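You operate a simulated robot arm through the tools that you are given. There is no shell and no other tool.

The job below is to be done with a simulated two-armed robot. You get a single attempt, and the scene is never put back.

Task
Take the grey cloth from the brown mat and lay it out flat on the side table.
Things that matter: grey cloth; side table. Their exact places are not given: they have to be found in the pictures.

The check looks at the end state, three seconds after you hand in, the way a careful person would. Anything else that was tipped, shoved, dropped, spilled or broken makes it a failure. Flat cloth is picked up by pressing the open fingertips on it (5 to 10 N) and closing them slowly along it; thin cloth reads only 2 to 8 mm in the jaws.

Robot
Two 7-joint arms with two-finger parallel grippers on one trunk, on a base that moves. Base frame: it is fixed to the floor where the robot stands at the start and does not move with it; the origin is under the middle of the robot, x ahead of it, y to its left, z up; the surface under the hand at the start is at about z = 0.8. Units: m, rad, N and s.
The left shoulder is at the start at [0.056, 0.101, 1.034], the right one opposite. With the tool pointing down near the work surface each hand reaches from about 0.26 to 0.54 m from the robot's upright axis, wherever it stands, measured 20 degrees to its own side. Places, roughly: side table [0.5, 1.1, 0.8]. Payload 2.4 kg a hand.
Tool frame (each hand has its own): the origin (TCP) lies between the finger pads and is the grasp point; the fingertips stand 0.024 m ahead of it; z points along the fingers, y is the line along which they close. Largest opening 0.068 m; finger width 0.017, thickness 0.01; the body of the gripper, 0.04 by 0.07 m, starts 0.041 m behind the TCP.
Orientation is told as [roll, pitch, yaw] about the base's x, y, z axes, in that order, counted from this pose: with the fingers straight down and closing along the base's y, the tool's x points along the base's -x, its y along +y and its z along -z.

Tools
- The arms move only by the tool step_arm. It takes "left_increments", "right_increments" or both (then of equal length, played together; a hand with none holds still); each is a list of rows, each a list of 7 numbers: the turn, a rotation vector about the base's x, y, z in rad, then the shift along the base's x, y, z in m, then the closure, from 0 (fully open) to 1 (shut). In form: [[ax, ay, az, x, y, z, claw], ...]. A call has 1 to 20 rows; each row shifts and turns the commanded pose from where the row before left it. A row lasts 0.2 s, in which the tool goes at most 0.05 m and 0.15 rad; a call with a longer step from one row to the next is refused whole, and so is a gripper value outside its range. A pose out of reach is approached as far as the arm can. The call stops where the force on the tool passes 40 N (or 10 N more than at its start, if that is more) or the arm is blocked; 0.2 s more then pass. Each finger travels about 0.072 m/s and halts on what it meets, pressing with about 28 N; the grip force reading is that of the motor and also rises with nothing between the fingers. The clock runs only during rows and for 0.2 s after the last one: add rows that do not move to give the fingers time. It gives the time, the measured TCP pose, the force on the tool (base axes), the opening and the grip force at its end, in the units of the frame above (readings bear some noise), with the torque about the TCP (base axes, N m) and any sound that the robot's microphone picked up.
- Cameras (640 x 400 px; columns grow to the right, rows downward): "scene" is now at [0.1477, 0.0059, 1.1863]; the picture's right is [0.27, -0.96, 0.00], its down [-0.58, -0.17, -0.80] and it looks along [0.77, 0.22, -0.60] (base axes); focal length 265 px, centre (320, 200). "left" rides on the left gripper at [0.084, -0.011, -0.075] in its tool frame; the picture's right is [0.13, 0.99, 0.00], its down [-0.60, 0.08, -0.79] and it looks along [-0.79, 0.10, 0.61] (tool axes); focal length 251 px, centre (320, 200). "right" rides on the right gripper at [0.084, 0.011, -0.075] in its tool frame; the picture's right is [-0.13, 0.99, 0.00], its down [-0.60, -0.08, -0.79] and it looks along [-0.79, -0.10, 0.61] (tool axes); focal length 251 px, centre (320, 200).
- grab_frame(camera): a new picture of that camera. The clock stands still meanwhile.
- slide_trunk(by): moves the trunk up (or, below 0, down) by that many m; the arms and the scene camera ride with it, the base frame stays. It gives what a move gives, with no picture.
- base_move(legs): drives the robot by 1 to 6 legs, each [ahead, left, turn to the left] in m, m and rad, along the robot's own axes; the way and the turn of a leg run together, so that a leg with both is an arc; at most 1.5 m and 3.142 rad a leg. The arms and the cameras ride along, it lands a little off, and it stops where it bumps. It gives what a move gives.
- aim_head(pan, tilt): turns the head with the scene camera to pan (to the left, within 1.501 rad either way) and tilt (down, from -0.506 to 1.204), counted from straight ahead of the robot (the tilt from the chest, where the trunk bows). It gives what a move gives.
- probe_pixels(camera, pixels): for up to 12 pixels [column, row] of the newest picture of that camera ("zoom" is the newest enlarged one), the place [x, y, z] in the base frame of the surface seen there, good to about 0.002 m, but the place of the scene camera against the robot may be out by one fixed shift of up to 0.025 m in any direction. The clock stands still meanwhile.
- enlarge(camera, box): a new picture of the part [left, top, right, bottom] of that camera's present view, enlarged. The clock stands still meanwhile.
- hand_in(): hands the job in; it is judged then, once.

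Unless the task says otherwise, let go and move clear before handing in.

The tools are called after "Call:" as name(argument=value, ...) on one line, values as JSON. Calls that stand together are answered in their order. step_arm: Moves the arms, as the interface text tells. Its arguments: {"type":"object","properties":{"left_increments":{"type":"array"},"right_increments":{"type":"array"}},"required":[]} The other tools are called the same way: slide_trunk (by) moves the trunk up or down; base_move (legs) drives the base; aim_head (pan, tilt) turns the head that bears the scene camera; grab_frame (camera) takes a picture; probe_pixels (camera, pixels) gives the place of the surface under pixels of a picture; enlarge (camera, box) takes an enlarged picture of a part of a camera's view; hand_in () hands the job in.

At the start:

```text
clock: 0.0
left_eef_pos: [0.2643, 0.1929, 1.0252]
left_orientation: [-0.001, 0.001, -0.001]
left_force: [-0.2, 0.5, -0.2]
left_moment: [-0.02, -0.04, 0.0]
left_opening: 0.0679
left_finger_force: 0.1
right_eef_pos: [0.2757, -0.0205, 1.0474]
right_orientation: [0.0, 0.001, 0.0]
right_force: [-0.2, -0.3, -0.4]
right_moment: [-0.01, -0.02, -0.05]
right_opening: 0.068
right_finger_force: 0.0
trunk travel left (down, up): [-0.25, 0.6]
robot x, y, heading: [-0.0014, 0.0019, 0.001]
head pan, tilt (commanded): [0.278, 0.648]
```

scene: 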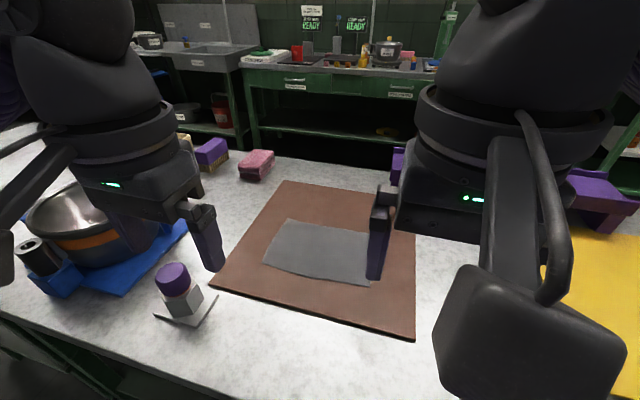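
right: 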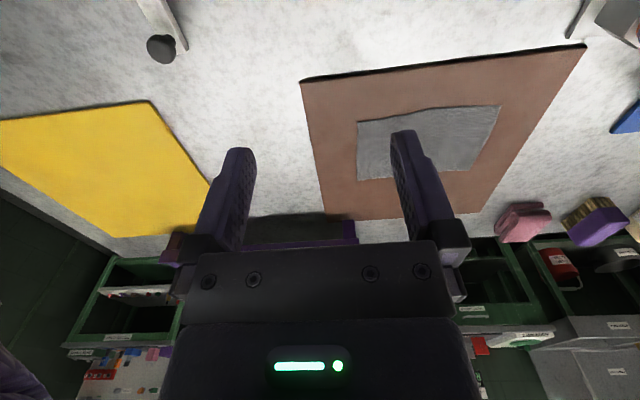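
left: 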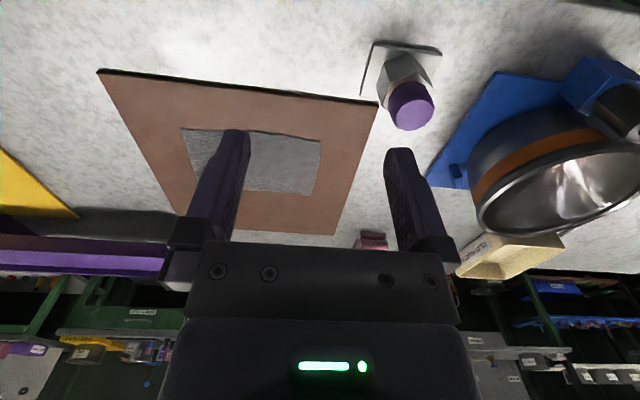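

The scene picture shows the grey cloth on the brown mat at about pixels (265-370, 220-285). I'll measure its corners and the mat, and take enlarged views.

Call:
probe_pixels(camera="scene", pixels=[[288, 222], [265, 262], [318, 278], [366, 284], [345, 228], [320, 250], [284, 184], [218, 288], [412, 335], [180, 290], [230, 250], [300, 300]])

Call:
probe_pixels(camera="left", pixels=[[182, 130], [320, 142], [313, 194], [200, 185], [270, 165], [98, 72], [376, 102], [334, 234], [400, 60]])

Call:
probe_pixels(camera="right", pixels=[[358, 122], [499, 107], [476, 170], [360, 179], [302, 80], [585, 46], [325, 218], [450, 140]])

Call:
enlarge(camera="right", box=[290, 40, 600, 230])

```text
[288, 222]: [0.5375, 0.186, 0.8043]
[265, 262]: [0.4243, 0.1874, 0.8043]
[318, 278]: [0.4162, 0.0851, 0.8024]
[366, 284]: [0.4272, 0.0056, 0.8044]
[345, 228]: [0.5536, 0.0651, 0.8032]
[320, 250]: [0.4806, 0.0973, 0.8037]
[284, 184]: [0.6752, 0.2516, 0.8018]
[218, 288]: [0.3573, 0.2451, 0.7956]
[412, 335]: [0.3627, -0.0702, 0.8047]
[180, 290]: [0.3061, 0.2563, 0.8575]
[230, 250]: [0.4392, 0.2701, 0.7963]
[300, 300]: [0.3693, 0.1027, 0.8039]
```

```text
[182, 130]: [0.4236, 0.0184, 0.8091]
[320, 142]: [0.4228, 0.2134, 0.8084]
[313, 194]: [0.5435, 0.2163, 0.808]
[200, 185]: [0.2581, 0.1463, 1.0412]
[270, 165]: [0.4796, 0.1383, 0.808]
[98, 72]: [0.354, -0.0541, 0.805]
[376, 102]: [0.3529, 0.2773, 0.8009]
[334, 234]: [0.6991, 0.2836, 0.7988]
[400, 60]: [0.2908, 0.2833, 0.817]
```

```text
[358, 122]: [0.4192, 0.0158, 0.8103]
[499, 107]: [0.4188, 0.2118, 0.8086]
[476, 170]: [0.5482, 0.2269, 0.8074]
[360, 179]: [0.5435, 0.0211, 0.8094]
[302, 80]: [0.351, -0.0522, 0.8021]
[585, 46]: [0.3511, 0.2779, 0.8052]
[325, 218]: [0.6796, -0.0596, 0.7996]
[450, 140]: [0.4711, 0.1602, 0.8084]
```

```text
2.06 times, centred on (445, 135) of right
```

zoom: 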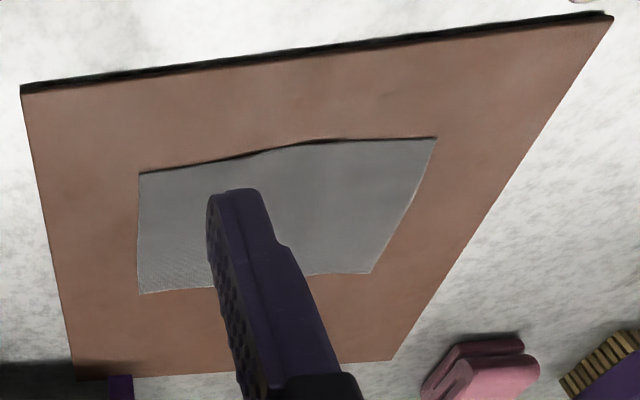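

The hand cameras put the cloth corners at about (0.419, 0.016), (0.419, 0.212), (0.546, 0.222) and (0.544, 0.021), with its top at z of about 0.809. The scene camera reads about 0.022 low in y. Next I turn the head to see the side table.

Call:
aim_head(pan=1.1, tilt=0.55)

Call:
grab_frame(camera="scene")

```text
clock: 1.1
left_eef_pos: [0.2638, 0.1921, 1.0257]
left_orientation: [-0.001, 0.001, 0.002]
left_force: [-0.4, 0.1, -0.2]
left_moment: [-0.01, 0.03, -0.01]
left_opening: 0.0681
left_finger_force: 0.1
right_eef_pos: [0.2751, -0.0205, 1.0474]
right_orientation: [-0.001, 0.0, 0.0]
right_force: [0.2, 0.0, -0.2]
right_moment: [-0.01, 0.03, 0.01]
right_opening: 0.0679
right_finger_force: 0.0
trunk travel left (down, up): [-0.25, 0.6]
robot x, y, heading: [0.0009, 0.0009, 0.002]
head pan, tilt (commanded): [1.1, 0.55]
```

```text
taken
```

scene: 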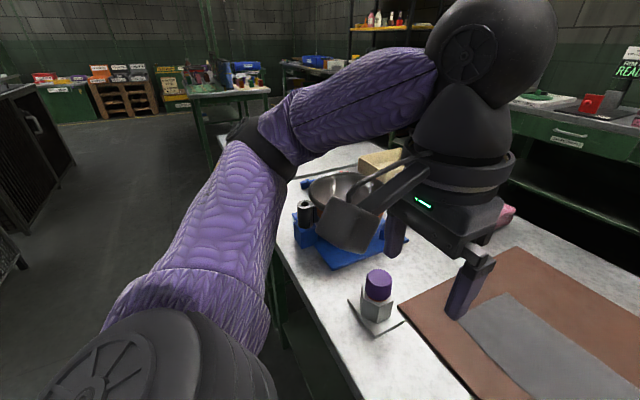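

The left arm hides most of the view of the area around y = 1.1. I'll enlarge the middle of the picture and probe the white surface and the other table at (235, 90).

Call:
enlarge(camera="scene", box=[180, 40, 440, 280])

Call:
probe_pixels(camera="scene", pixels=[[340, 155], [360, 145], [300, 180], [215, 142], [240, 92], [290, 210], [335, 190], [305, 215], [380, 165], [345, 255], [378, 285], [310, 165]])

```text
1.67 times, centred on (310, 160) of scene
```

zoom: 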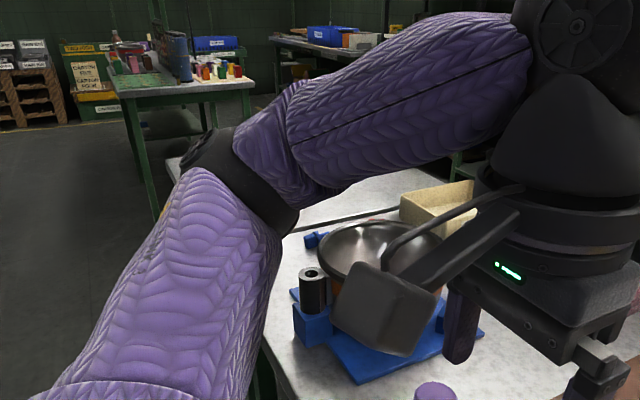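

```text
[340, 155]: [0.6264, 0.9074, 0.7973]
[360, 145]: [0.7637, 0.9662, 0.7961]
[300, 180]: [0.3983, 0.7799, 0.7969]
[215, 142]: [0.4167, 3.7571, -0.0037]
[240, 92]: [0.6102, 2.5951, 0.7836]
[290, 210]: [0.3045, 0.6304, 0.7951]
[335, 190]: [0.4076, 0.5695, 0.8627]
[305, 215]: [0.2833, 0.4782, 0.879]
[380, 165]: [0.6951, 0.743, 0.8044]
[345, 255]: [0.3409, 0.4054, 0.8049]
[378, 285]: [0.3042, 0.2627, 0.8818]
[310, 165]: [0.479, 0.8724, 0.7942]
```

Readings show a white surface at z of about 0.797 both sides of a seam near y = 0.78, so the side table lies beyond that seam. I'll take a closer look at it after the pickup. First I shift the base 0.115 m left so both hands sit evenly about the cloth (centre y of about 0.117), with the hands clear at z of about 1.03.

Call:
base_move(legs=[[0, 0.115, 0]])

Call:
aim_head(pan=0.0, tilt=0.75)

Call:
grab_frame(camera="scene")

Call:
grab_frame(camera="left")

Call:
grab_frame(camera="right")

```text
clock: 2.4
left_eef_pos: [0.264, 0.3071, 1.0246]
left_orientation: [0.001, 0.002, -0.002]
left_force: [-0.1, -0.2, -0.8]
left_moment: [0.03, -0.02, -0.02]
left_opening: 0.0681
left_finger_force: 0.0
right_eef_pos: [0.2751, 0.0953, 1.0485]
right_orientation: [0.001, -0.001, -0.003]
right_force: [0.8, -0.2, 0.1]
right_moment: [-0.01, 0.01, 0.0]
right_opening: 0.0678
right_finger_force: 0.0
trunk travel left (down, up): [-0.25, 0.6]
robot x, y, heading: [-0.0003, 0.1144, -0.001]
head pan, tilt (commanded): [1.1, 0.55]
```

```text
clock: 3.7
left_eef_pos: [0.2644, 0.3071, 1.0254]
left_orientation: [0.001, -0.001, -0.003]
left_force: [-0.3, -0.3, -0.2]
left_moment: [-0.02, -0.03, -0.04]
left_opening: 0.068
left_finger_force: 0.1
right_eef_pos: [0.275, 0.0954, 1.0482]
right_orientation: [-0.003, 0.001, -0.002]
right_force: [1.3, -0.2, 0.2]
right_moment: [-0.01, 0.01, -0.02]
right_opening: 0.0679
right_finger_force: 0.0
trunk travel left (down, up): [-0.25, 0.6]
robot x, y, heading: [0.0014, 0.1171, -0.004]
head pan, tilt (commanded): [0.0, 0.75]
```

```text
taken
```

scene: 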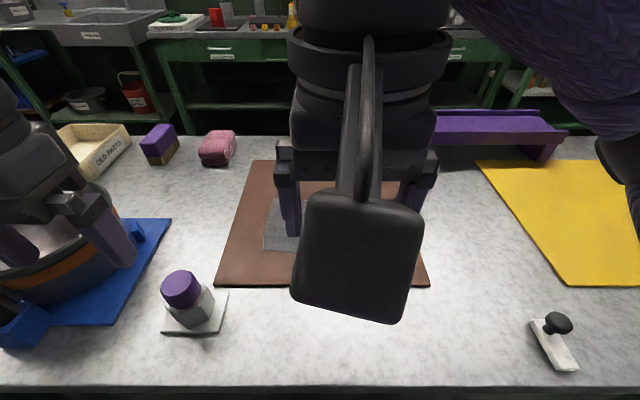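

```text
taken
```

left: 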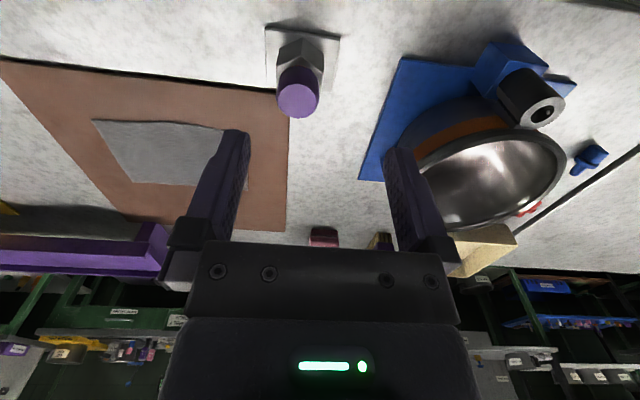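

```text
taken
```

right: 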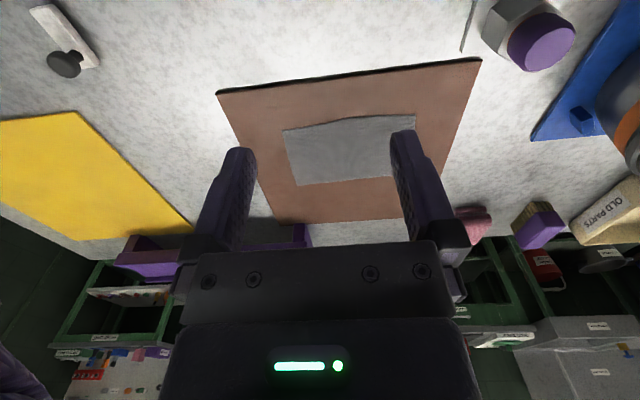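

Both hand cameras see the cloth clearly now (left: near-left corner hidden by the finger near (222, 128); right: near edge from (283, 130) to (413, 116)). I'll measure its corners again before moving.

Call:
probe_pixels(camera="right", pixels=[[285, 132], [330, 124], [370, 119], [412, 118], [298, 184], [340, 181], [390, 175], [340, 150], [260, 110], [330, 100]])

Call:
probe_pixels(camera="left", pixels=[[95, 122], [180, 126], [220, 130], [134, 182], [190, 184], [246, 188], [150, 150]])

Call:
enlarge(camera="right", box=[260, 90, 440, 200])

```text
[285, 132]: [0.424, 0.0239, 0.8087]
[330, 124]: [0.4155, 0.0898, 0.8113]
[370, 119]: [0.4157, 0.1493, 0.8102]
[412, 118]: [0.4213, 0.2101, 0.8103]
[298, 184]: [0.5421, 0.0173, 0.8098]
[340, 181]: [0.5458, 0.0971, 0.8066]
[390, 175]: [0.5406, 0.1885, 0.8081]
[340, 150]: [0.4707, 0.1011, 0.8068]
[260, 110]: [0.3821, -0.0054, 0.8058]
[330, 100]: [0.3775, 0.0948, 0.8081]
```

```text
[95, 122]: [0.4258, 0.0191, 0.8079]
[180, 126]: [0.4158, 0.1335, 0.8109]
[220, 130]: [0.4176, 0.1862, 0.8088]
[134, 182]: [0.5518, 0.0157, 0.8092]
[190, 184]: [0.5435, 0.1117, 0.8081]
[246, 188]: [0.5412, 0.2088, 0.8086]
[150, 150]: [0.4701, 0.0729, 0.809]
```

```text
3.56 times, centred on (350, 145) of right
```

zoom: 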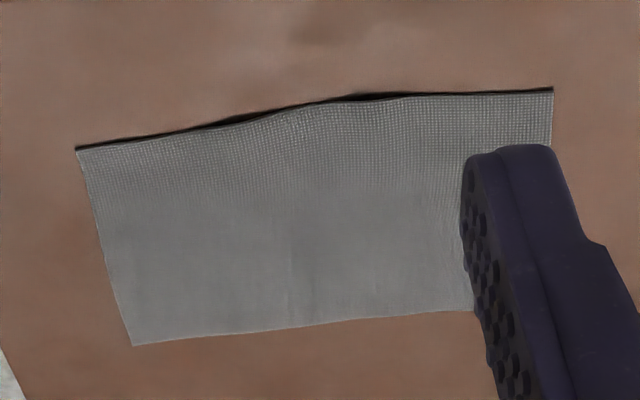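

The near edge in the enlarged view bulges up in the middle like a soft curl or a fold, so I want a closer look before grasping. I'll bring both hands forward and down to z of about 0.93, keeping the left hand clear of the purple-capped bottle at (0.30, 0.26).

Call:
step_arm(left_increments=[[0, 0, 0, 0.03, -0.035, 0, 0], [0, 0, 0, 0.03, -0.035, 0, 0], [0, 0, 0, 0.03, -0.035, 0, 0], [0, 0, 0, 0.002, -0.006, -0.032, 0], [0, 0, 0, 0.002, -0.006, -0.032, 0], [0, 0, 0, 0.002, -0.005, -0.032, 0]], right_increments=[[0, 0, 0, 0.025, -0.017, -0.02, 0], [0, 0, 0, 0.025, -0.017, -0.02, 0], [0, 0, 0, 0.025, -0.017, -0.02, 0], [0, 0, 0, 0.003, 0, -0.02, 0], [0, 0, 0, 0.003, 0, -0.02, 0], [0, 0, 0, 0.003, 0, -0.02, 0]])

Call:
grab_frame(camera="left")

Call:
grab_frame(camera="right")

Call:
grab_frame(camera="scene")

```text
clock: 5.1
left_eef_pos: [0.3621, 0.1833, 0.9282]
left_orientation: [-0.001, 0.0, -0.002]
left_force: [-1.0, -0.5, 0.0]
left_moment: [-0.03, 0.04, -0.03]
left_opening: 0.068
left_finger_force: 0.1
right_eef_pos: [0.3598, 0.0454, 0.9301]
right_orientation: [0.0, 0.0, -0.002]
right_force: [-0.7, 0.2, 0.0]
right_moment: [-0.03, 0.0, 0.03]
right_opening: 0.0679
right_finger_force: 0.1
trunk travel left (down, up): [-0.25, 0.6]
robot x, y, heading: [-0.0007, 0.1144, -0.002]
head pan, tilt (commanded): [0.0, 0.75]
```

```text
taken
```

left: 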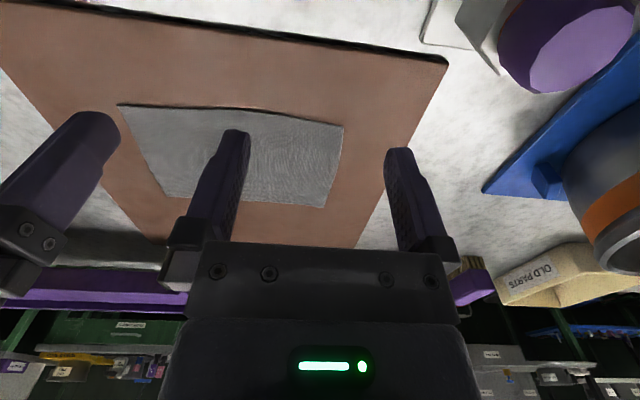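

```text
taken
```

right: 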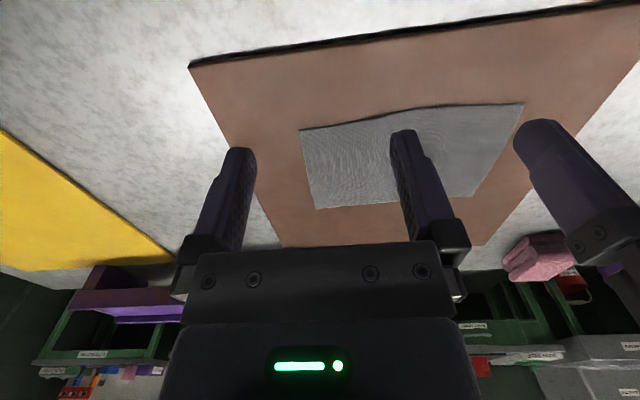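

```text
taken
```

scene: 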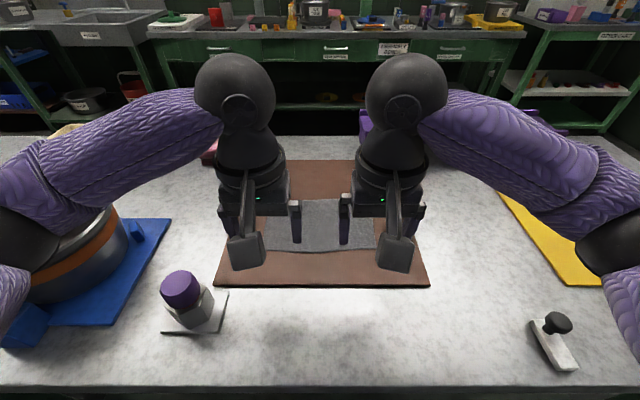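

Both hands are over the near edge and clear. I check how high the left elbow is over the bowl and caddy at (20, 215)-(10, 300) before lowering, and look at the cloth edge closely.

Call:
probe_pixels(camera="scene", pixels=[[30, 160], [20, 215], [8, 290], [10, 240], [50, 225], [20, 320], [600, 240], [590, 170], [557, 322], [180, 288]])

Call:
enlarge(camera="left", box=[100, 90, 360, 220])

Call:
enlarge(camera="right", box=[290, 90, 530, 220])

```text
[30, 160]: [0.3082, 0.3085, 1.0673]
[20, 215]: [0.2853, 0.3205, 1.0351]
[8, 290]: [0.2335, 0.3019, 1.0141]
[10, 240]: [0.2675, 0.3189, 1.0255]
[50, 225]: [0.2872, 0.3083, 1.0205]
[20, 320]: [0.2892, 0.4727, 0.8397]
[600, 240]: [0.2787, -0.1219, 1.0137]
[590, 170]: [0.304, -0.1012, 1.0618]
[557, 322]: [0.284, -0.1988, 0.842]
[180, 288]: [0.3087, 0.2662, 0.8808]
```

```text
2.46 times, centred on (230, 155) of left
```

zoom: 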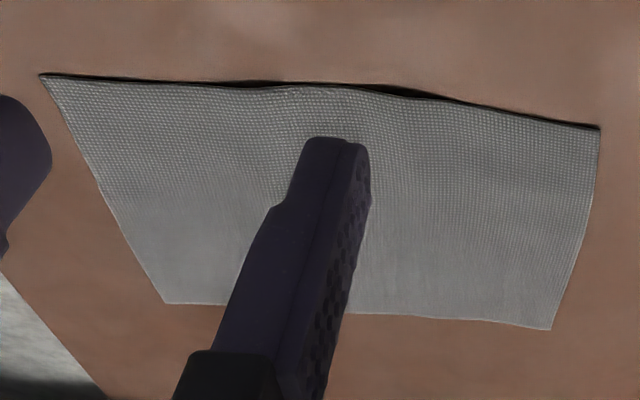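

```text
2.67 times, centred on (410, 155) of right
```

zoom: 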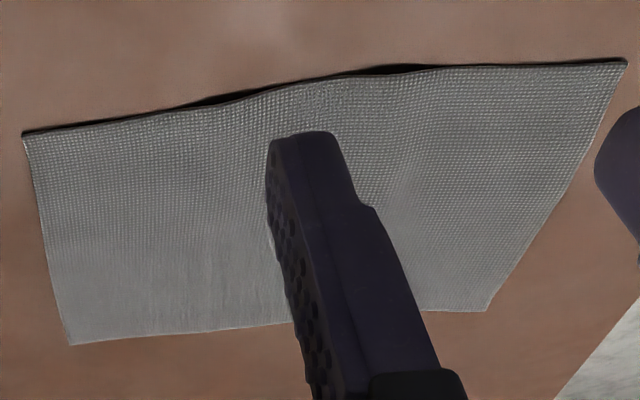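

The cloth looks like a single layer with a slightly wavy near edge. The left elbow top is at about z 1.02 beside the bottle (top 0.88 at about (0.305, 0.287)), so lowering the hand as is could bring it too close. I'll raise the trunk 0.15 so the elbow stays high, then lower the hands again.

Call:
slide_trunk(by=0.15)

Call:
step_arm(left_increments=[[0, 0, 0, 0.01, 0, -0.025, 0], [0, 0, 0, 0.01, 0, -0.025, 0], [0, 0, 0, 0.01, 0, -0.025, 0], [0, 0, 0, 0.01, 0, -0.025, 0], [0, 0, 0, 0.01, 0, -0.025, 0], [0, 0, 0, 0.01, 0, -0.025, 0]], right_increments=[[0, 0, 0, 0.01, 0, -0.025, 0], [0, 0, 0, 0.01, 0, -0.025, 0], [0, 0, 0, 0.01, 0, -0.025, 0], [0, 0, 0, 0.01, 0, -0.025, 0], [0, 0, 0, 0.01, 0, -0.025, 0], [0, 0, 0, 0.01, 0, -0.025, 0]])

Call:
grab_frame(camera="scene")

Call:
grab_frame(camera="left")

```text
clock: 6.8
left_eef_pos: [0.3607, 0.1848, 1.0787]
left_orientation: [-0.001, 0.003, -0.001]
left_force: [-0.5, 0.3, -0.1]
left_moment: [0.01, -0.01, -0.02]
left_opening: 0.0682
left_finger_force: 0.2
right_eef_pos: [0.3608, 0.0428, 1.0779]
right_orientation: [0.0, 0.0, -0.001]
right_force: [-0.1, 0.6, -0.4]
right_moment: [0.01, 0.03, -0.01]
right_opening: 0.068
right_finger_force: 0.0
trunk travel left (down, up): [-0.4, 0.45]
robot x, y, heading: [-0.0017, 0.1152, -0.002]
head pan, tilt (commanded): [0.0, 0.75]
```

```text
clock: 8.2
left_eef_pos: [0.4192, 0.1839, 0.9283]
left_orientation: [0.001, -0.001, 0.0]
left_force: [0.0, -0.3, -0.2]
left_moment: [0.02, -0.02, -0.03]
left_opening: 0.0682
left_finger_force: 0.1
right_eef_pos: [0.4183, 0.0414, 0.9283]
right_orientation: [-0.002, -0.001, -0.001]
right_force: [-0.4, 0.4, 0.0]
right_moment: [-0.01, 0.01, 0.02]
right_opening: 0.0679
right_finger_force: 0.1
trunk travel left (down, up): [-0.4, 0.45]
robot x, y, heading: [0.0058, 0.1129, -0.002]
head pan, tilt (commanded): [0.0, 0.75]
```

```text
taken
```

scene: 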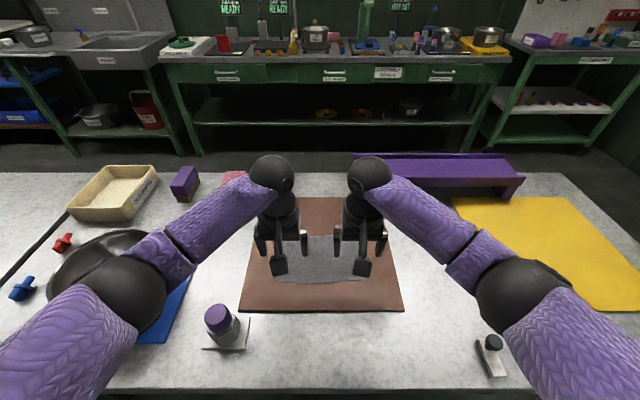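

```text
taken
```

left: 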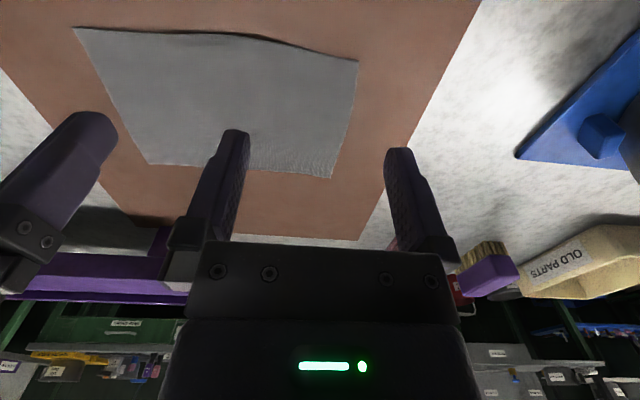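

From higher up the scene picture shows both arms clear; the left elbow at (120, 295) is now beside the bowl. I check its height and that of the bowl.

Call:
probe_pixels(camera="scene", pixels=[[120, 260], [130, 300], [110, 320], [165, 260], [80, 265], [60, 290], [222, 318], [320, 270], [256, 300], [515, 290], [10, 275], [60, 215]])

Call:
enlarge(camera="scene", box=[200, 140, 440, 330])

```text
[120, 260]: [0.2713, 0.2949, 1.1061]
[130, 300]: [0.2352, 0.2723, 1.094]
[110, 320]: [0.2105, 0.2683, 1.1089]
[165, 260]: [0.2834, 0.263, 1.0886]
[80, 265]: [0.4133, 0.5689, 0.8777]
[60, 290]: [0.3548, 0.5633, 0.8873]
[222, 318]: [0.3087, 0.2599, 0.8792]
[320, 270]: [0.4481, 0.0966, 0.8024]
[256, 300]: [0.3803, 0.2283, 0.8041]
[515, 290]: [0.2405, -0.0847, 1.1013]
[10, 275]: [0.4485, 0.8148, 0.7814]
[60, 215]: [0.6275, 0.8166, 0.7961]
```

```text
2.11 times, centred on (320, 235) of scene
```

zoom: 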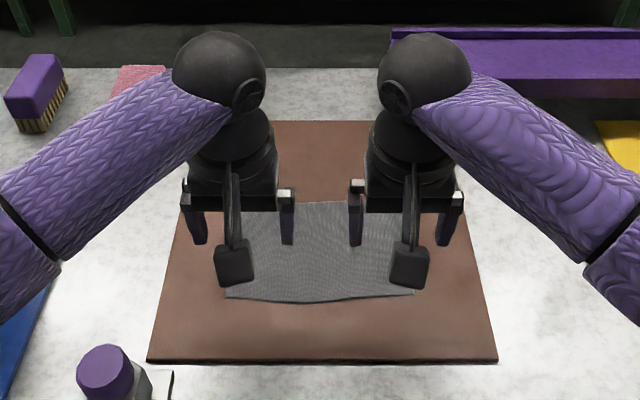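

The elbow is now at z of about 1.1, well clear. Targets are the two near corners: left TCP at (0.432, 0.180) and right at (0.432, 0.052), with fingers half open (about 0.04). I go down to about 1.5 cm above contact and check.

Call:
step_arm(left_increments=[[0, 0, 0, 0.0065, -0.002, -0.02, 0.42], [0, 0, 0, 0.0065, -0.002, -0.02, 0.42], [0, 0, 0, 0, 0, -0.02, 0.42], [0, 0, 0, 0, 0, -0.018, 0.42], [0, 0, 0, 0, 0, 0, 0.42], [0, 0, 0, 0, 0, 0, 0.42]], right_increments=[[0, 0, 0, 0.007, 0.0055, -0.02, 0.42], [0, 0, 0, 0.007, 0.0055, -0.02, 0.42], [0, 0, 0, 0, 0, -0.02, 0.42], [0, 0, 0, 0, 0, -0.018, 0.42], [0, 0, 0, 0, 0, 0, 0.42], [0, 0, 0, 0, 0, 0, 0.42]])

Call:
grab_frame(camera="left")

Call:
grab_frame(camera="right")

Call:
enlarge(camera="scene", box=[200, 140, 440, 330])

```text
clock: 9.7
left_eef_pos: [0.4334, 0.1808, 0.8508]
left_orientation: [0.001, 0.001, -0.001]
left_force: [-0.5, -0.7, -0.3]
left_moment: [0.01, -0.02, 0.02]
left_opening: 0.0393
left_finger_force: 0.1
right_eef_pos: [0.4321, 0.0542, 0.8502]
right_orientation: [0.001, 0.0, -0.002]
right_force: [0.8, -0.3, 0.6]
right_moment: [0.05, -0.03, 0.0]
right_opening: 0.0398
right_finger_force: 0.1
trunk travel left (down, up): [-0.4, 0.45]
robot x, y, heading: [-0.001, 0.1138, -0.001]
head pan, tilt (commanded): [0.0, 0.75]
```

```text
taken
```

left: 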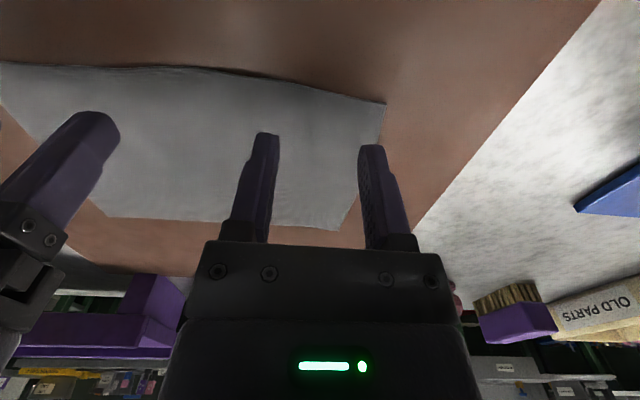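

```text
taken
```

right: 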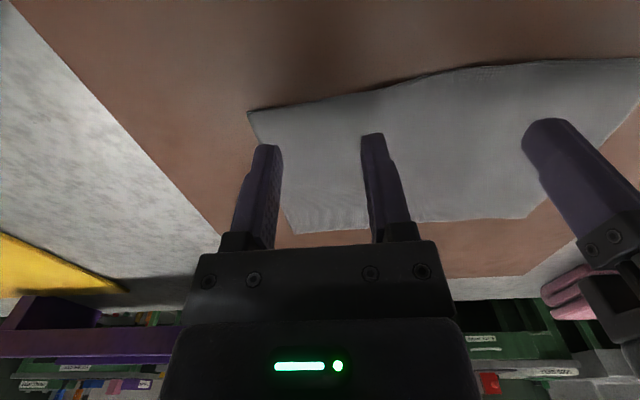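

```text
2.11 times, centred on (320, 235) of scene
```

zoom: 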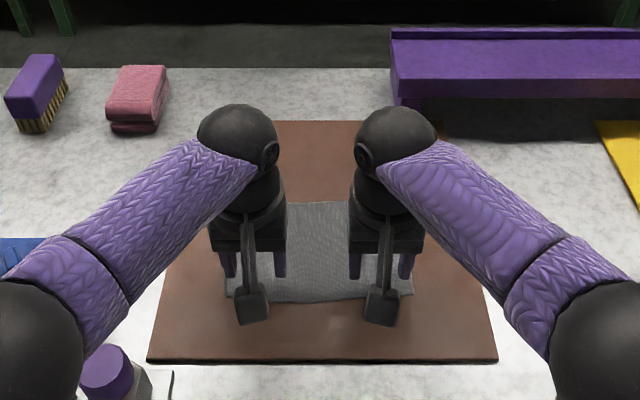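

The fingertips (left pair at (265, 140) and (370, 150); right pair at (265, 150) and (372, 140)) look to be over the cloth near the corners. I measure the corners at (384, 104) left and (249, 114) right to confirm, since the tips must land on cloth.

Call:
probe_pixels(camera="left", pixels=[[383, 104], [380, 125], [320, 90], [265, 80], [320, 150], [355, 200], [342, 228], [410, 130]])

Call:
probe_pixels(camera="right", pixels=[[250, 114], [258, 133], [310, 103], [370, 92], [320, 150], [285, 205], [293, 230], [230, 140]])

Call:
enlarge(camera="right", box=[220, 80, 420, 200])

Call:
enlarge(camera="left", box=[220, 70, 420, 190])

```text
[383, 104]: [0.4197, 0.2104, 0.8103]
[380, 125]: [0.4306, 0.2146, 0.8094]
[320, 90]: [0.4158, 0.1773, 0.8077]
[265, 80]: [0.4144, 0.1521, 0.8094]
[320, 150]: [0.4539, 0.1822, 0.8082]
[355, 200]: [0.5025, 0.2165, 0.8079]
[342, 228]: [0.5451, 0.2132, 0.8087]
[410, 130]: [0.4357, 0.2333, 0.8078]
```

```text
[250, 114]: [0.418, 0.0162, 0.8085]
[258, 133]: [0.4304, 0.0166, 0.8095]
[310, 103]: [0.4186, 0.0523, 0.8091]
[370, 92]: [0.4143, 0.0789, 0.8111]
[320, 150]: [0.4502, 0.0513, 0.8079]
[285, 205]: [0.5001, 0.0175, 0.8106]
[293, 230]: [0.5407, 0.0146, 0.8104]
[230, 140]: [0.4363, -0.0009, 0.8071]
```

```text
3.20 times, centred on (320, 140) of right
```

zoom: 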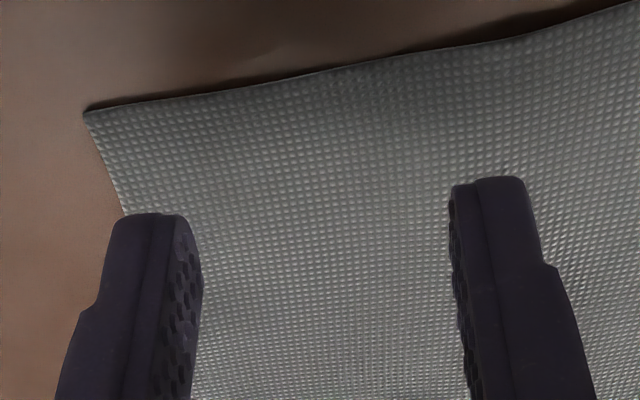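

```text
3.20 times, centred on (320, 130) of left
```

zoom: 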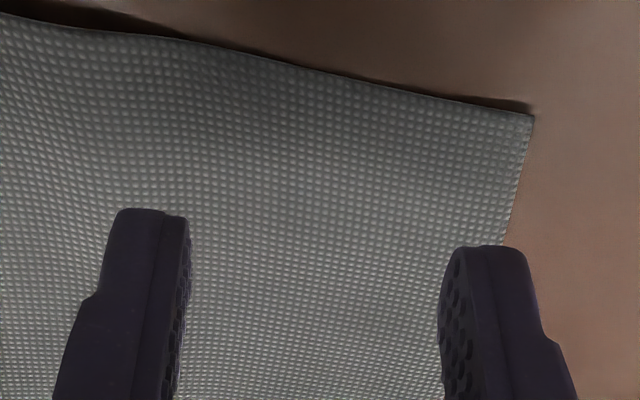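

The cloth corners are at (0.419, 0.211) and (0.418, 0.016), so all four tips land on it. I nudge 4 mm toward the near edge and lower gently toward contact, expected at a TCP z of about 0.833.

Call:
step_arm(left_increments=[[0, 0, 0, -0.004, 0, -0.006, 0.42], [0, 0, 0, 0, 0, -0.005, 0.42], [0, 0, 0, 0, 0, -0.003, 0.42], [0, 0, 0, 0, 0, 0, 0.42]], right_increments=[[0, 0, 0, -0.003, -0.003, -0.006, 0.42], [0, 0, 0, 0, 0, -0.005, 0.42], [0, 0, 0, 0, 0, -0.003, 0.42], [0, 0, 0, 0, 0, 0, 0.42]])

```text
clock: 10.7
left_eef_pos: [0.4281, 0.1813, 0.8377]
left_orientation: [0.0, 0.001, 0.001]
left_force: [0.1, 0.1, 0.1]
left_moment: [0.01, -0.02, -0.01]
left_opening: 0.0394
left_finger_force: 0.0
right_eef_pos: [0.43, 0.0511, 0.8355]
right_orientation: [0.0, 0.001, -0.001]
right_force: [0.2, -0.4, 0.3]
right_moment: [0.0, 0.02, 0.02]
right_opening: 0.0391
right_finger_force: 0.0
trunk travel left (down, up): [-0.4, 0.45]
robot x, y, heading: [0.0008, 0.1194, -0.002]
head pan, tilt (commanded): [0.0, 0.75]
```

No contact yet on either hand (forces near 0). I continue down in 1.5 mm steps.

Call:
step_arm(left_increments=[[0, 0, 0, 0, 0, -0.0015, 0.42], [0, 0, 0, 0, 0, -0.0015, 0.42], [0, 0, 0, 0, 0, 0, 0.42]], right_increments=[[0, 0, 0, 0, 0, -0.0015, 0.42], [0, 0, 0, 0, 0, -0.0015, 0.42], [0, 0, 0, 0, 0, 0, 0.42]])

```text
clock: 11.4
left_eef_pos: [0.4289, 0.179, 0.833]
left_orientation: [-0.001, -0.001, 0.0]
left_force: [0.0, 0.4, -0.2]
left_moment: [0.0, 0.0, -0.01]
left_opening: 0.0393
left_finger_force: 0.0
right_eef_pos: [0.4301, 0.0509, 0.8328]
right_orientation: [0.0, 0.001, -0.001]
right_force: [0.1, -0.5, -0.3]
right_moment: [-0.03, -0.02, 0.0]
right_opening: 0.0392
right_finger_force: 0.1
trunk travel left (down, up): [-0.4, 0.45]
robot x, y, heading: [0.0039, 0.1165, -0.004]
head pan, tilt (commanded): [0.0, 0.75]
```

Still no contact force. I go on down in 1 mm steps.

Call:
step_arm(left_increments=[[0, 0, 0, 0, 0, -0.001, 0.42], [0, 0, 0, 0, 0, -0.001, 0.42], [0, 0, 0, 0, 0, 0, 0.42]], right_increments=[[0, 0, 0, 0, 0, -0.001, 0.42], [0, 0, 0, 0, 0, -0.001, 0.42], [0, 0, 0, 0, 0, 0, 0.42]])

```text
clock: 12.2
left_eef_pos: [0.4289, 0.1814, 0.8327]
left_orientation: [0.0, -0.003, -0.002]
left_force: [-0.5, -0.3, 0.6]
left_moment: [-0.01, -0.03, 0.0]
left_opening: 0.0393
left_finger_force: 0.1
right_eef_pos: [0.4305, 0.0505, 0.8321]
right_orientation: [0.001, -0.003, -0.002]
right_force: [1.3, -3.8, 21.1]
right_moment: [-0.19, 0.04, 0.05]
right_opening: 0.0396
right_finger_force: 0.1
trunk travel left (down, up): [-0.4, 0.45]
robot x, y, heading: [0.0027, 0.1183, -0.002]
head pan, tilt (commanded): [0.0, 0.75]
```

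The right hand has touched and presses 21 N, too hard, while the left is just about at contact (0.6 N). I back the right off 0.7 mm and lower the left 0.7 mm.

Call:
step_arm(left_increments=[[0, 0, 0, 0, 0, -0.0007, 0.42], [0, 0, 0, 0, 0, 0, 0.42]], right_increments=[[0, 0, 0, 0, 0, 0.0007, 0.42], [0, 0, 0, 0, 0, 0, 0.42]])

```text
clock: 12.8
left_eef_pos: [0.428, 0.1814, 0.832]
left_orientation: [0.0, -0.003, -0.001]
left_force: [4.2, 0.6, 7.0]
left_moment: [0.07, -0.07, -0.03]
left_opening: 0.0396
left_finger_force: 0.1
right_eef_pos: [0.43, 0.0524, 0.8328]
right_orientation: [-0.002, -0.001, -0.002]
right_force: [5.3, -6.2, 21.7]
right_moment: [-0.24, -0.11, 0.09]
right_opening: 0.0393
right_finger_force: 0.0
trunk travel left (down, up): [-0.4, 0.45]
robot x, y, heading: [0.0014, 0.1153, -0.001]
head pan, tilt (commanded): [0.0, 0.75]
```

The left presses at 7 N, which is right. The right still reads about 22 N, so I lift it another 1 mm.

Call:
step_arm(right_increments=[[0, 0, 0, 0, 0, 0.001, 0.42], [0, 0, 0, 0, 0, 0, 0.42]])

```text
clock: 13.4
left_eef_pos: [0.4278, 0.1811, 0.8326]
left_orientation: [-0.001, -0.004, -0.001]
left_force: [3.1, -0.2, 17.4]
left_moment: [0.18, -0.03, -0.06]
left_opening: 0.0392
left_finger_force: 0.1
right_eef_pos: [0.4296, 0.051, 0.8324]
right_orientation: [-0.001, 0.0, -0.002]
right_force: [5.6, -2.2, 7.3]
right_moment: [-0.04, -0.08, 0.04]
right_opening: 0.0398
right_finger_force: 0.2
trunk travel left (down, up): [-0.4, 0.45]
robot x, y, heading: [-0.0006, 0.1134, -0.003]
head pan, tilt (commanded): [0.0, 0.75]
```

The right is at 7 N now, but the left has crept up to 17 N. I lift the left 0.7 mm and let things settle.

Call:
step_arm(left_increments=[[0, 0, 0, 0, 0, 0.0007, 0.42], [0, 0, 0, 0, 0, 0, 0.42], [0, 0, 0, 0, 0, 0, 0.42]], right_increments=[[0, 0, 0, 0, 0, 0, 0.42], [0, 0, 0, 0, 0, 0, 0.42], [0, 0, 0, 0, 0, 0, 0.42]])

```text
clock: 14.2
left_eef_pos: [0.4288, 0.1806, 0.8328]
left_orientation: [0.0, 0.002, -0.001]
left_force: [4.5, -0.2, 6.3]
left_moment: [0.05, -0.13, -0.03]
left_opening: 0.0394
left_finger_force: 0.1
right_eef_pos: [0.4292, 0.052, 0.8313]
right_orientation: [-0.001, -0.001, -0.002]
right_force: [1.2, 0.2, 8.8]
right_moment: [-0.08, -0.02, 0.05]
right_opening: 0.0394
right_finger_force: 0.2
trunk travel left (down, up): [-0.4, 0.45]
robot x, y, heading: [0.0005, 0.1138, -0.001]
head pan, tilt (commanded): [0.0, 0.75]
```

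Both hands press at 6 to 9 N. I close slowly to about half way and look.

Call:
step_arm(left_increments=[[0, 0, 0, 0, 0, 0, 0.46], [0, 0, 0, 0, 0, 0, 0.5], [0, 0, 0, 0, 0, 0, 0.54], [0, 0, 0, 0, 0, 0, 0.58], [0, 0, 0, 0, 0, 0, 0.62], [0, 0, 0, 0, 0, 0, 0.66]], right_increments=[[0, 0, 0, 0, 0, 0, 0.46], [0, 0, 0, 0, 0, 0, 0.5], [0, 0, 0, 0, 0, 0, 0.54], [0, 0, 0, 0, 0, 0, 0.58], [0, 0, 0, 0, 0, 0, 0.62], [0, 0, 0, 0, 0, 0, 0.66]])

Call:
enlarge(camera="left", box=[220, 70, 420, 190])

Call:
enlarge(camera="right", box=[220, 70, 420, 190])

```text
clock: 15.7
left_eef_pos: [0.4271, 0.1806, 0.8326]
left_orientation: [0.001, 0.0, -0.002]
left_force: [-0.4, 0.4, 1.7]
left_moment: [0.02, 0.01, -0.01]
left_opening: 0.0222
left_finger_force: 0.0
right_eef_pos: [0.4305, 0.0523, 0.8319]
right_orientation: [0.0, 0.0, -0.001]
right_force: [-0.4, 0.0, 3.0]
right_moment: [-0.01, 0.04, -0.02]
right_opening: 0.0227
right_finger_force: 0.1
trunk travel left (down, up): [-0.4, 0.45]
robot x, y, heading: [0.003, 0.1157, -0.001]
head pan, tilt (commanded): [0.0, 0.75]
```

```text
3.20 times, centred on (320, 130) of left
```

zoom: 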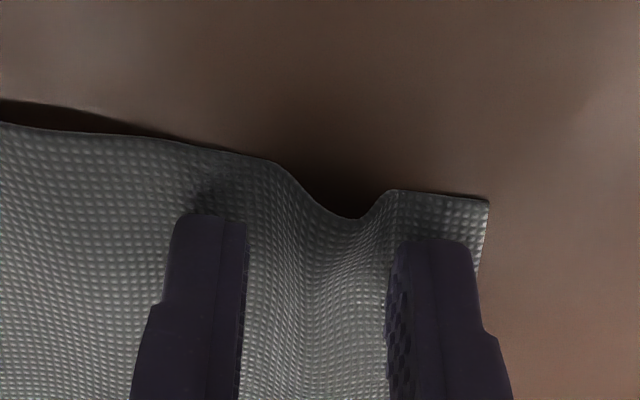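

```text
3.20 times, centred on (320, 130) of right
```

zoom: 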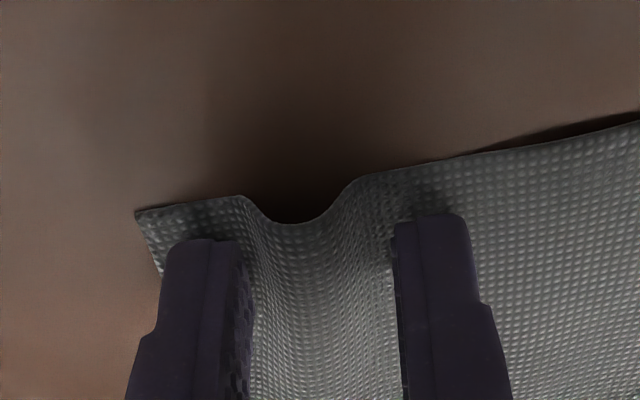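

Ridges of cloth are rising between both finger pairs (left at (345, 215), right at (290, 220) in the zooms). The press has fallen to 2-3 N, so I go down a hair and keep closing.

Call:
step_arm(left_increments=[[0, 0, 0, 0, 0, -0.0004, 0.69], [0, 0, 0, 0, 0, 0, 0.73], [0, 0, 0, 0, 0, 0, 0.77], [0, 0, 0, 0, 0, 0, 0.81], [0, 0, 0, 0, 0, 0, 0.85], [0, 0, 0, 0, 0, 0, 0.89]], right_increments=[[0, 0, 0, 0, 0, -0.0003, 0.69], [0, 0, 0, 0, 0, 0, 0.73], [0, 0, 0, 0, 0, 0, 0.77], [0, 0, 0, 0, 0, 0, 0.81], [0, 0, 0, 0, 0, 0, 0.85], [0, 0, 0, 0, 0, 0, 0.89]])

Call:
enlarge(camera="left", box=[220, 70, 420, 190])

Call:
enlarge(camera="right", box=[220, 70, 420, 190])

```text
clock: 17.1
left_eef_pos: [0.4275, 0.1805, 0.8322]
left_orientation: [0.003, -0.002, -0.001]
left_force: [1.3, -0.3, 10.8]
left_moment: [0.04, 0.02, 0.0]
left_opening: 0.0066
left_finger_force: 0.0
right_eef_pos: [0.4291, 0.0518, 0.8331]
right_orientation: [-0.001, 0.0, -0.003]
right_force: [0.3, 1.0, 2.0]
right_moment: [-0.01, 0.0, -0.01]
right_opening: 0.0072
right_finger_force: 0.0
trunk travel left (down, up): [-0.4, 0.45]
robot x, y, heading: [-0.0022, 0.1155, -0.005]
head pan, tilt (commanded): [0.0, 0.75]
```

```text
3.20 times, centred on (320, 130) of left
```

zoom: 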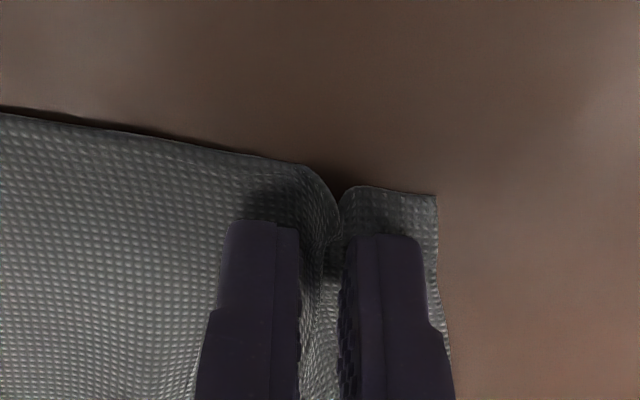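

```text
3.20 times, centred on (320, 130) of right
```

zoom: 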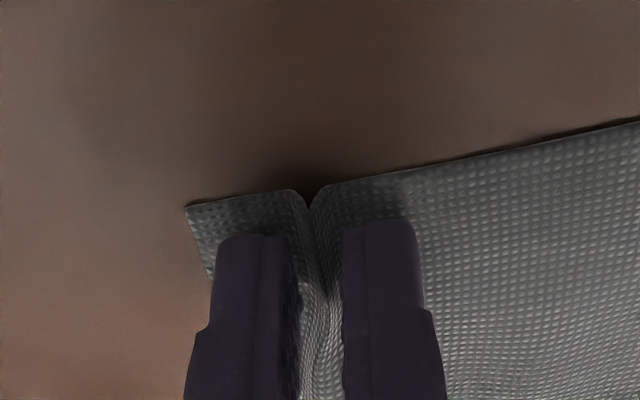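

The ridge is now drawn up between each pair (openings of about 7 mm). I close fully to pinch it.

Call:
step_arm(left_increments=[[0, 0, 0, 0, 0, 0, 0.93], [0, 0, 0, 0, 0, 0, 0.97], [0, 0, 0, 0, 0, 0, 1], [0, 0, 0, 0, 0, 0, 1], [0, 0, 0, 0, 0, 0, 1]], right_increments=[[0, 0, 0, 0, 0, 0, 0.93], [0, 0, 0, 0, 0, 0, 0.97], [0, 0, 0, 0, 0, 0, 1], [0, 0, 0, 0, 0, 0, 1], [0, 0, 0, 0, 0, 0, 1]])

Call:
enlarge(camera="left", box=[220, 70, 420, 190])

Call:
enlarge(camera="right", box=[220, 70, 420, 190])

```text
clock: 18.2
left_eef_pos: [0.4297, 0.181, 0.8335]
left_orientation: [-0.001, -0.002, -0.001]
left_force: [2.0, -7.4, 12.5]
left_moment: [-0.12, -0.01, 0.01]
left_opening: 0.002
left_finger_force: 26.5
right_eef_pos: [0.4286, 0.0507, 0.833]
right_orientation: [0.0, -0.001, -0.001]
right_force: [-0.6, 8.1, 0.8]
right_moment: [0.15, 0.0, 0.01]
right_opening: 0.0022
right_finger_force: 26.5
trunk travel left (down, up): [-0.4, 0.45]
robot x, y, heading: [-0.0012, 0.1148, -0.001]
head pan, tilt (commanded): [0.0, 0.75]
```

```text
3.20 times, centred on (320, 130) of left
```

zoom: 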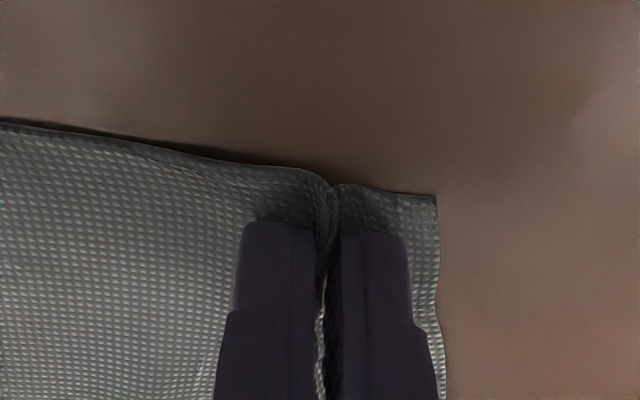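

```text
3.20 times, centred on (320, 130) of right
```

zoom: 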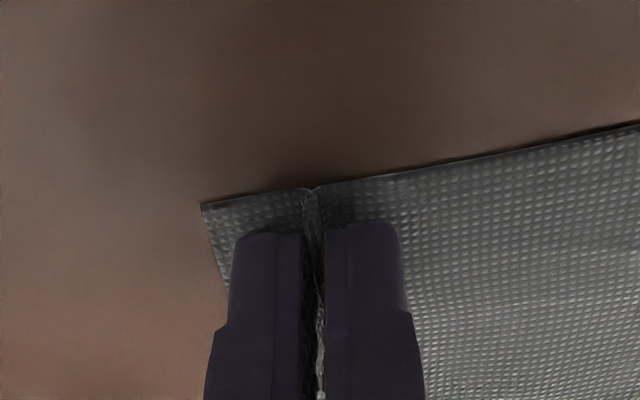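

Both jaws hold cloth (2.0 and 2.2 mm). The cloth between the hands is taut (about 7.5 N sideways), so I bring the hands 1 mm closer each and lift gently.

Call:
step_arm(left_increments=[[0, 0, 0, 0, -0.001, 0.001, 1], [0, 0, 0, 0, -0.0005, 0.004, 1], [0, 0, 0, 0, 0, 0.006, 1], [0, 0, 0, 0, 0, 0.01, 1], [0, 0, 0, 0, 0, 0.01, 1], [0, 0, 0, 0, 0, 0.01, 1], [0, 0, 0, 0, 0, 0, 1]], right_increments=[[0, 0, 0, 0, 0.001, 0.001, 1], [0, 0, 0, 0, 0.0005, 0.004, 1], [0, 0, 0, 0, 0, 0.006, 1], [0, 0, 0, 0, 0, 0.01, 1], [0, 0, 0, 0, 0, 0.01, 1], [0, 0, 0, 0, 0, 0.01, 1], [0, 0, 0, 0, 0, 0, 1]])

Call:
grab_frame(camera="left")

Call:
grab_frame(camera="right")

Call:
enlarge(camera="scene", box=[200, 140, 440, 330])

```text
clock: 19.9
left_eef_pos: [0.429, 0.1795, 0.8732]
left_orientation: [0.0, -0.002, 0.0]
left_force: [0.0, -7.0, 0.5]
left_moment: [-0.13, 0.0, 0.01]
left_opening: 0.0019
left_finger_force: 26.2
right_eef_pos: [0.4323, 0.052, 0.8747]
right_orientation: [-0.001, 0.0, -0.001]
right_force: [-0.1, 6.5, 0.3]
right_moment: [0.18, 0.02, -0.01]
right_opening: 0.0021
right_finger_force: 26.4
trunk travel left (down, up): [-0.4, 0.45]
robot x, y, heading: [-0.0039, 0.1134, -0.003]
head pan, tilt (commanded): [0.0, 0.75]
```

```text
taken
```

left: 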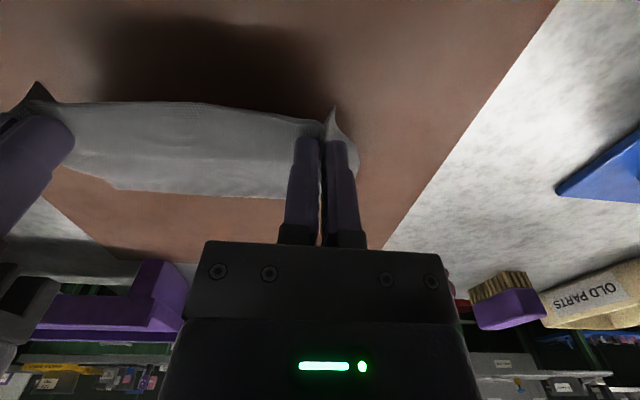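

```text
taken
```

right: 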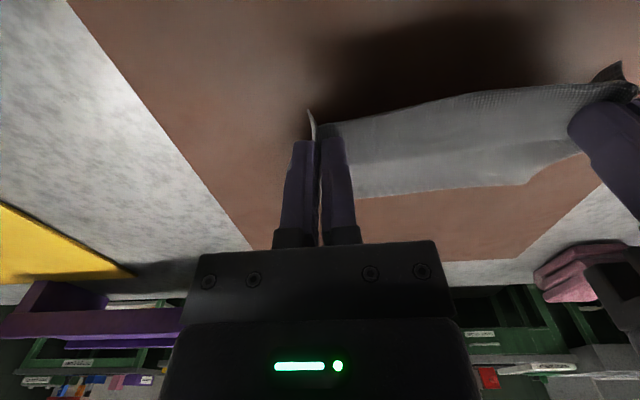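

```text
2.11 times, centred on (320, 235) of scene
```

zoom: 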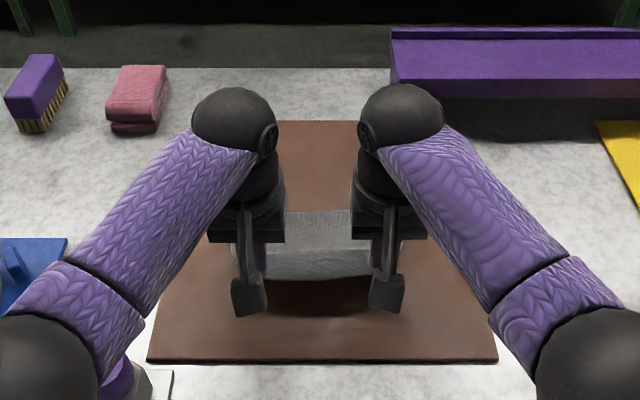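

The cloth has come up cleanly between the two hands as a single layer. The sideways pull is still 7 N, so I bring the hands a little closer while lifting to z of about 1.03.

Call:
step_arm(left_increments=[[0, 0, 0, 0, -0.001, 0.015, 1], [0, 0, 0, 0, -0.001, 0.02, 1], [0, 0, 0, 0, 0, 0.025, 1], [0, 0, 0, 0, 0, 0.025, 1], [0, 0, 0, 0, 0, 0.025, 1], [0, 0, 0, 0, 0, 0.025, 1], [0, 0, 0, 0, 0, 0.02, 1], [0, 0, 0, 0, 0, 0, 1]], right_increments=[[0, 0, 0, 0, 0.001, 0.015, 1], [0, 0, 0, 0, 0.001, 0.02, 1], [0, 0, 0, 0, 0, 0.025, 1], [0, 0, 0, 0, 0, 0.025, 1], [0, 0, 0, 0, 0, 0.025, 1], [0, 0, 0, 0, 0, 0.025, 1], [0, 0, 0, 0, 0, 0.02, 1], [0, 0, 0, 0, 0, 0, 1]])

Call:
grab_frame(camera="left")

Call:
grab_frame(camera="scene")

```text
clock: 21.6
left_eef_pos: [0.4296, 0.1789, 1.0295]
left_orientation: [0.0, 0.0, 0.001]
left_force: [0.9, -0.8, -0.6]
left_moment: [-0.01, -0.02, 0.01]
left_opening: 0.0022
left_finger_force: 26.5
right_eef_pos: [0.4297, 0.0563, 1.0294]
right_orientation: [0.001, -0.001, -0.001]
right_force: [0.0, 0.0, 0.2]
right_moment: [0.0, 0.0, 0.0]
right_opening: 0.0022
right_finger_force: 26.1
trunk travel left (down, up): [-0.4, 0.45]
robot x, y, heading: [-0.0051, 0.1146, -0.002]
head pan, tilt (commanded): [0.0, 0.75]
```

```text
taken
```

left: 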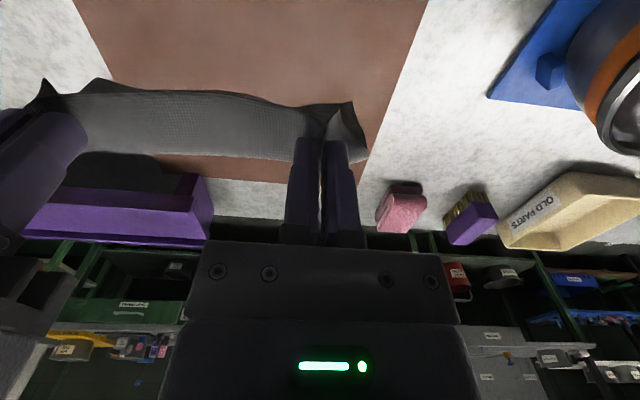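

```text
taken
```

scene: 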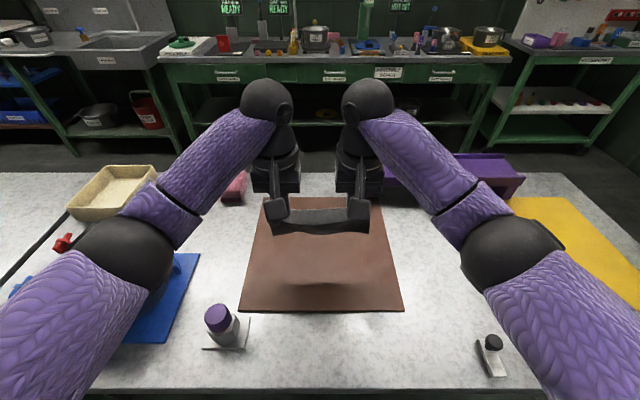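

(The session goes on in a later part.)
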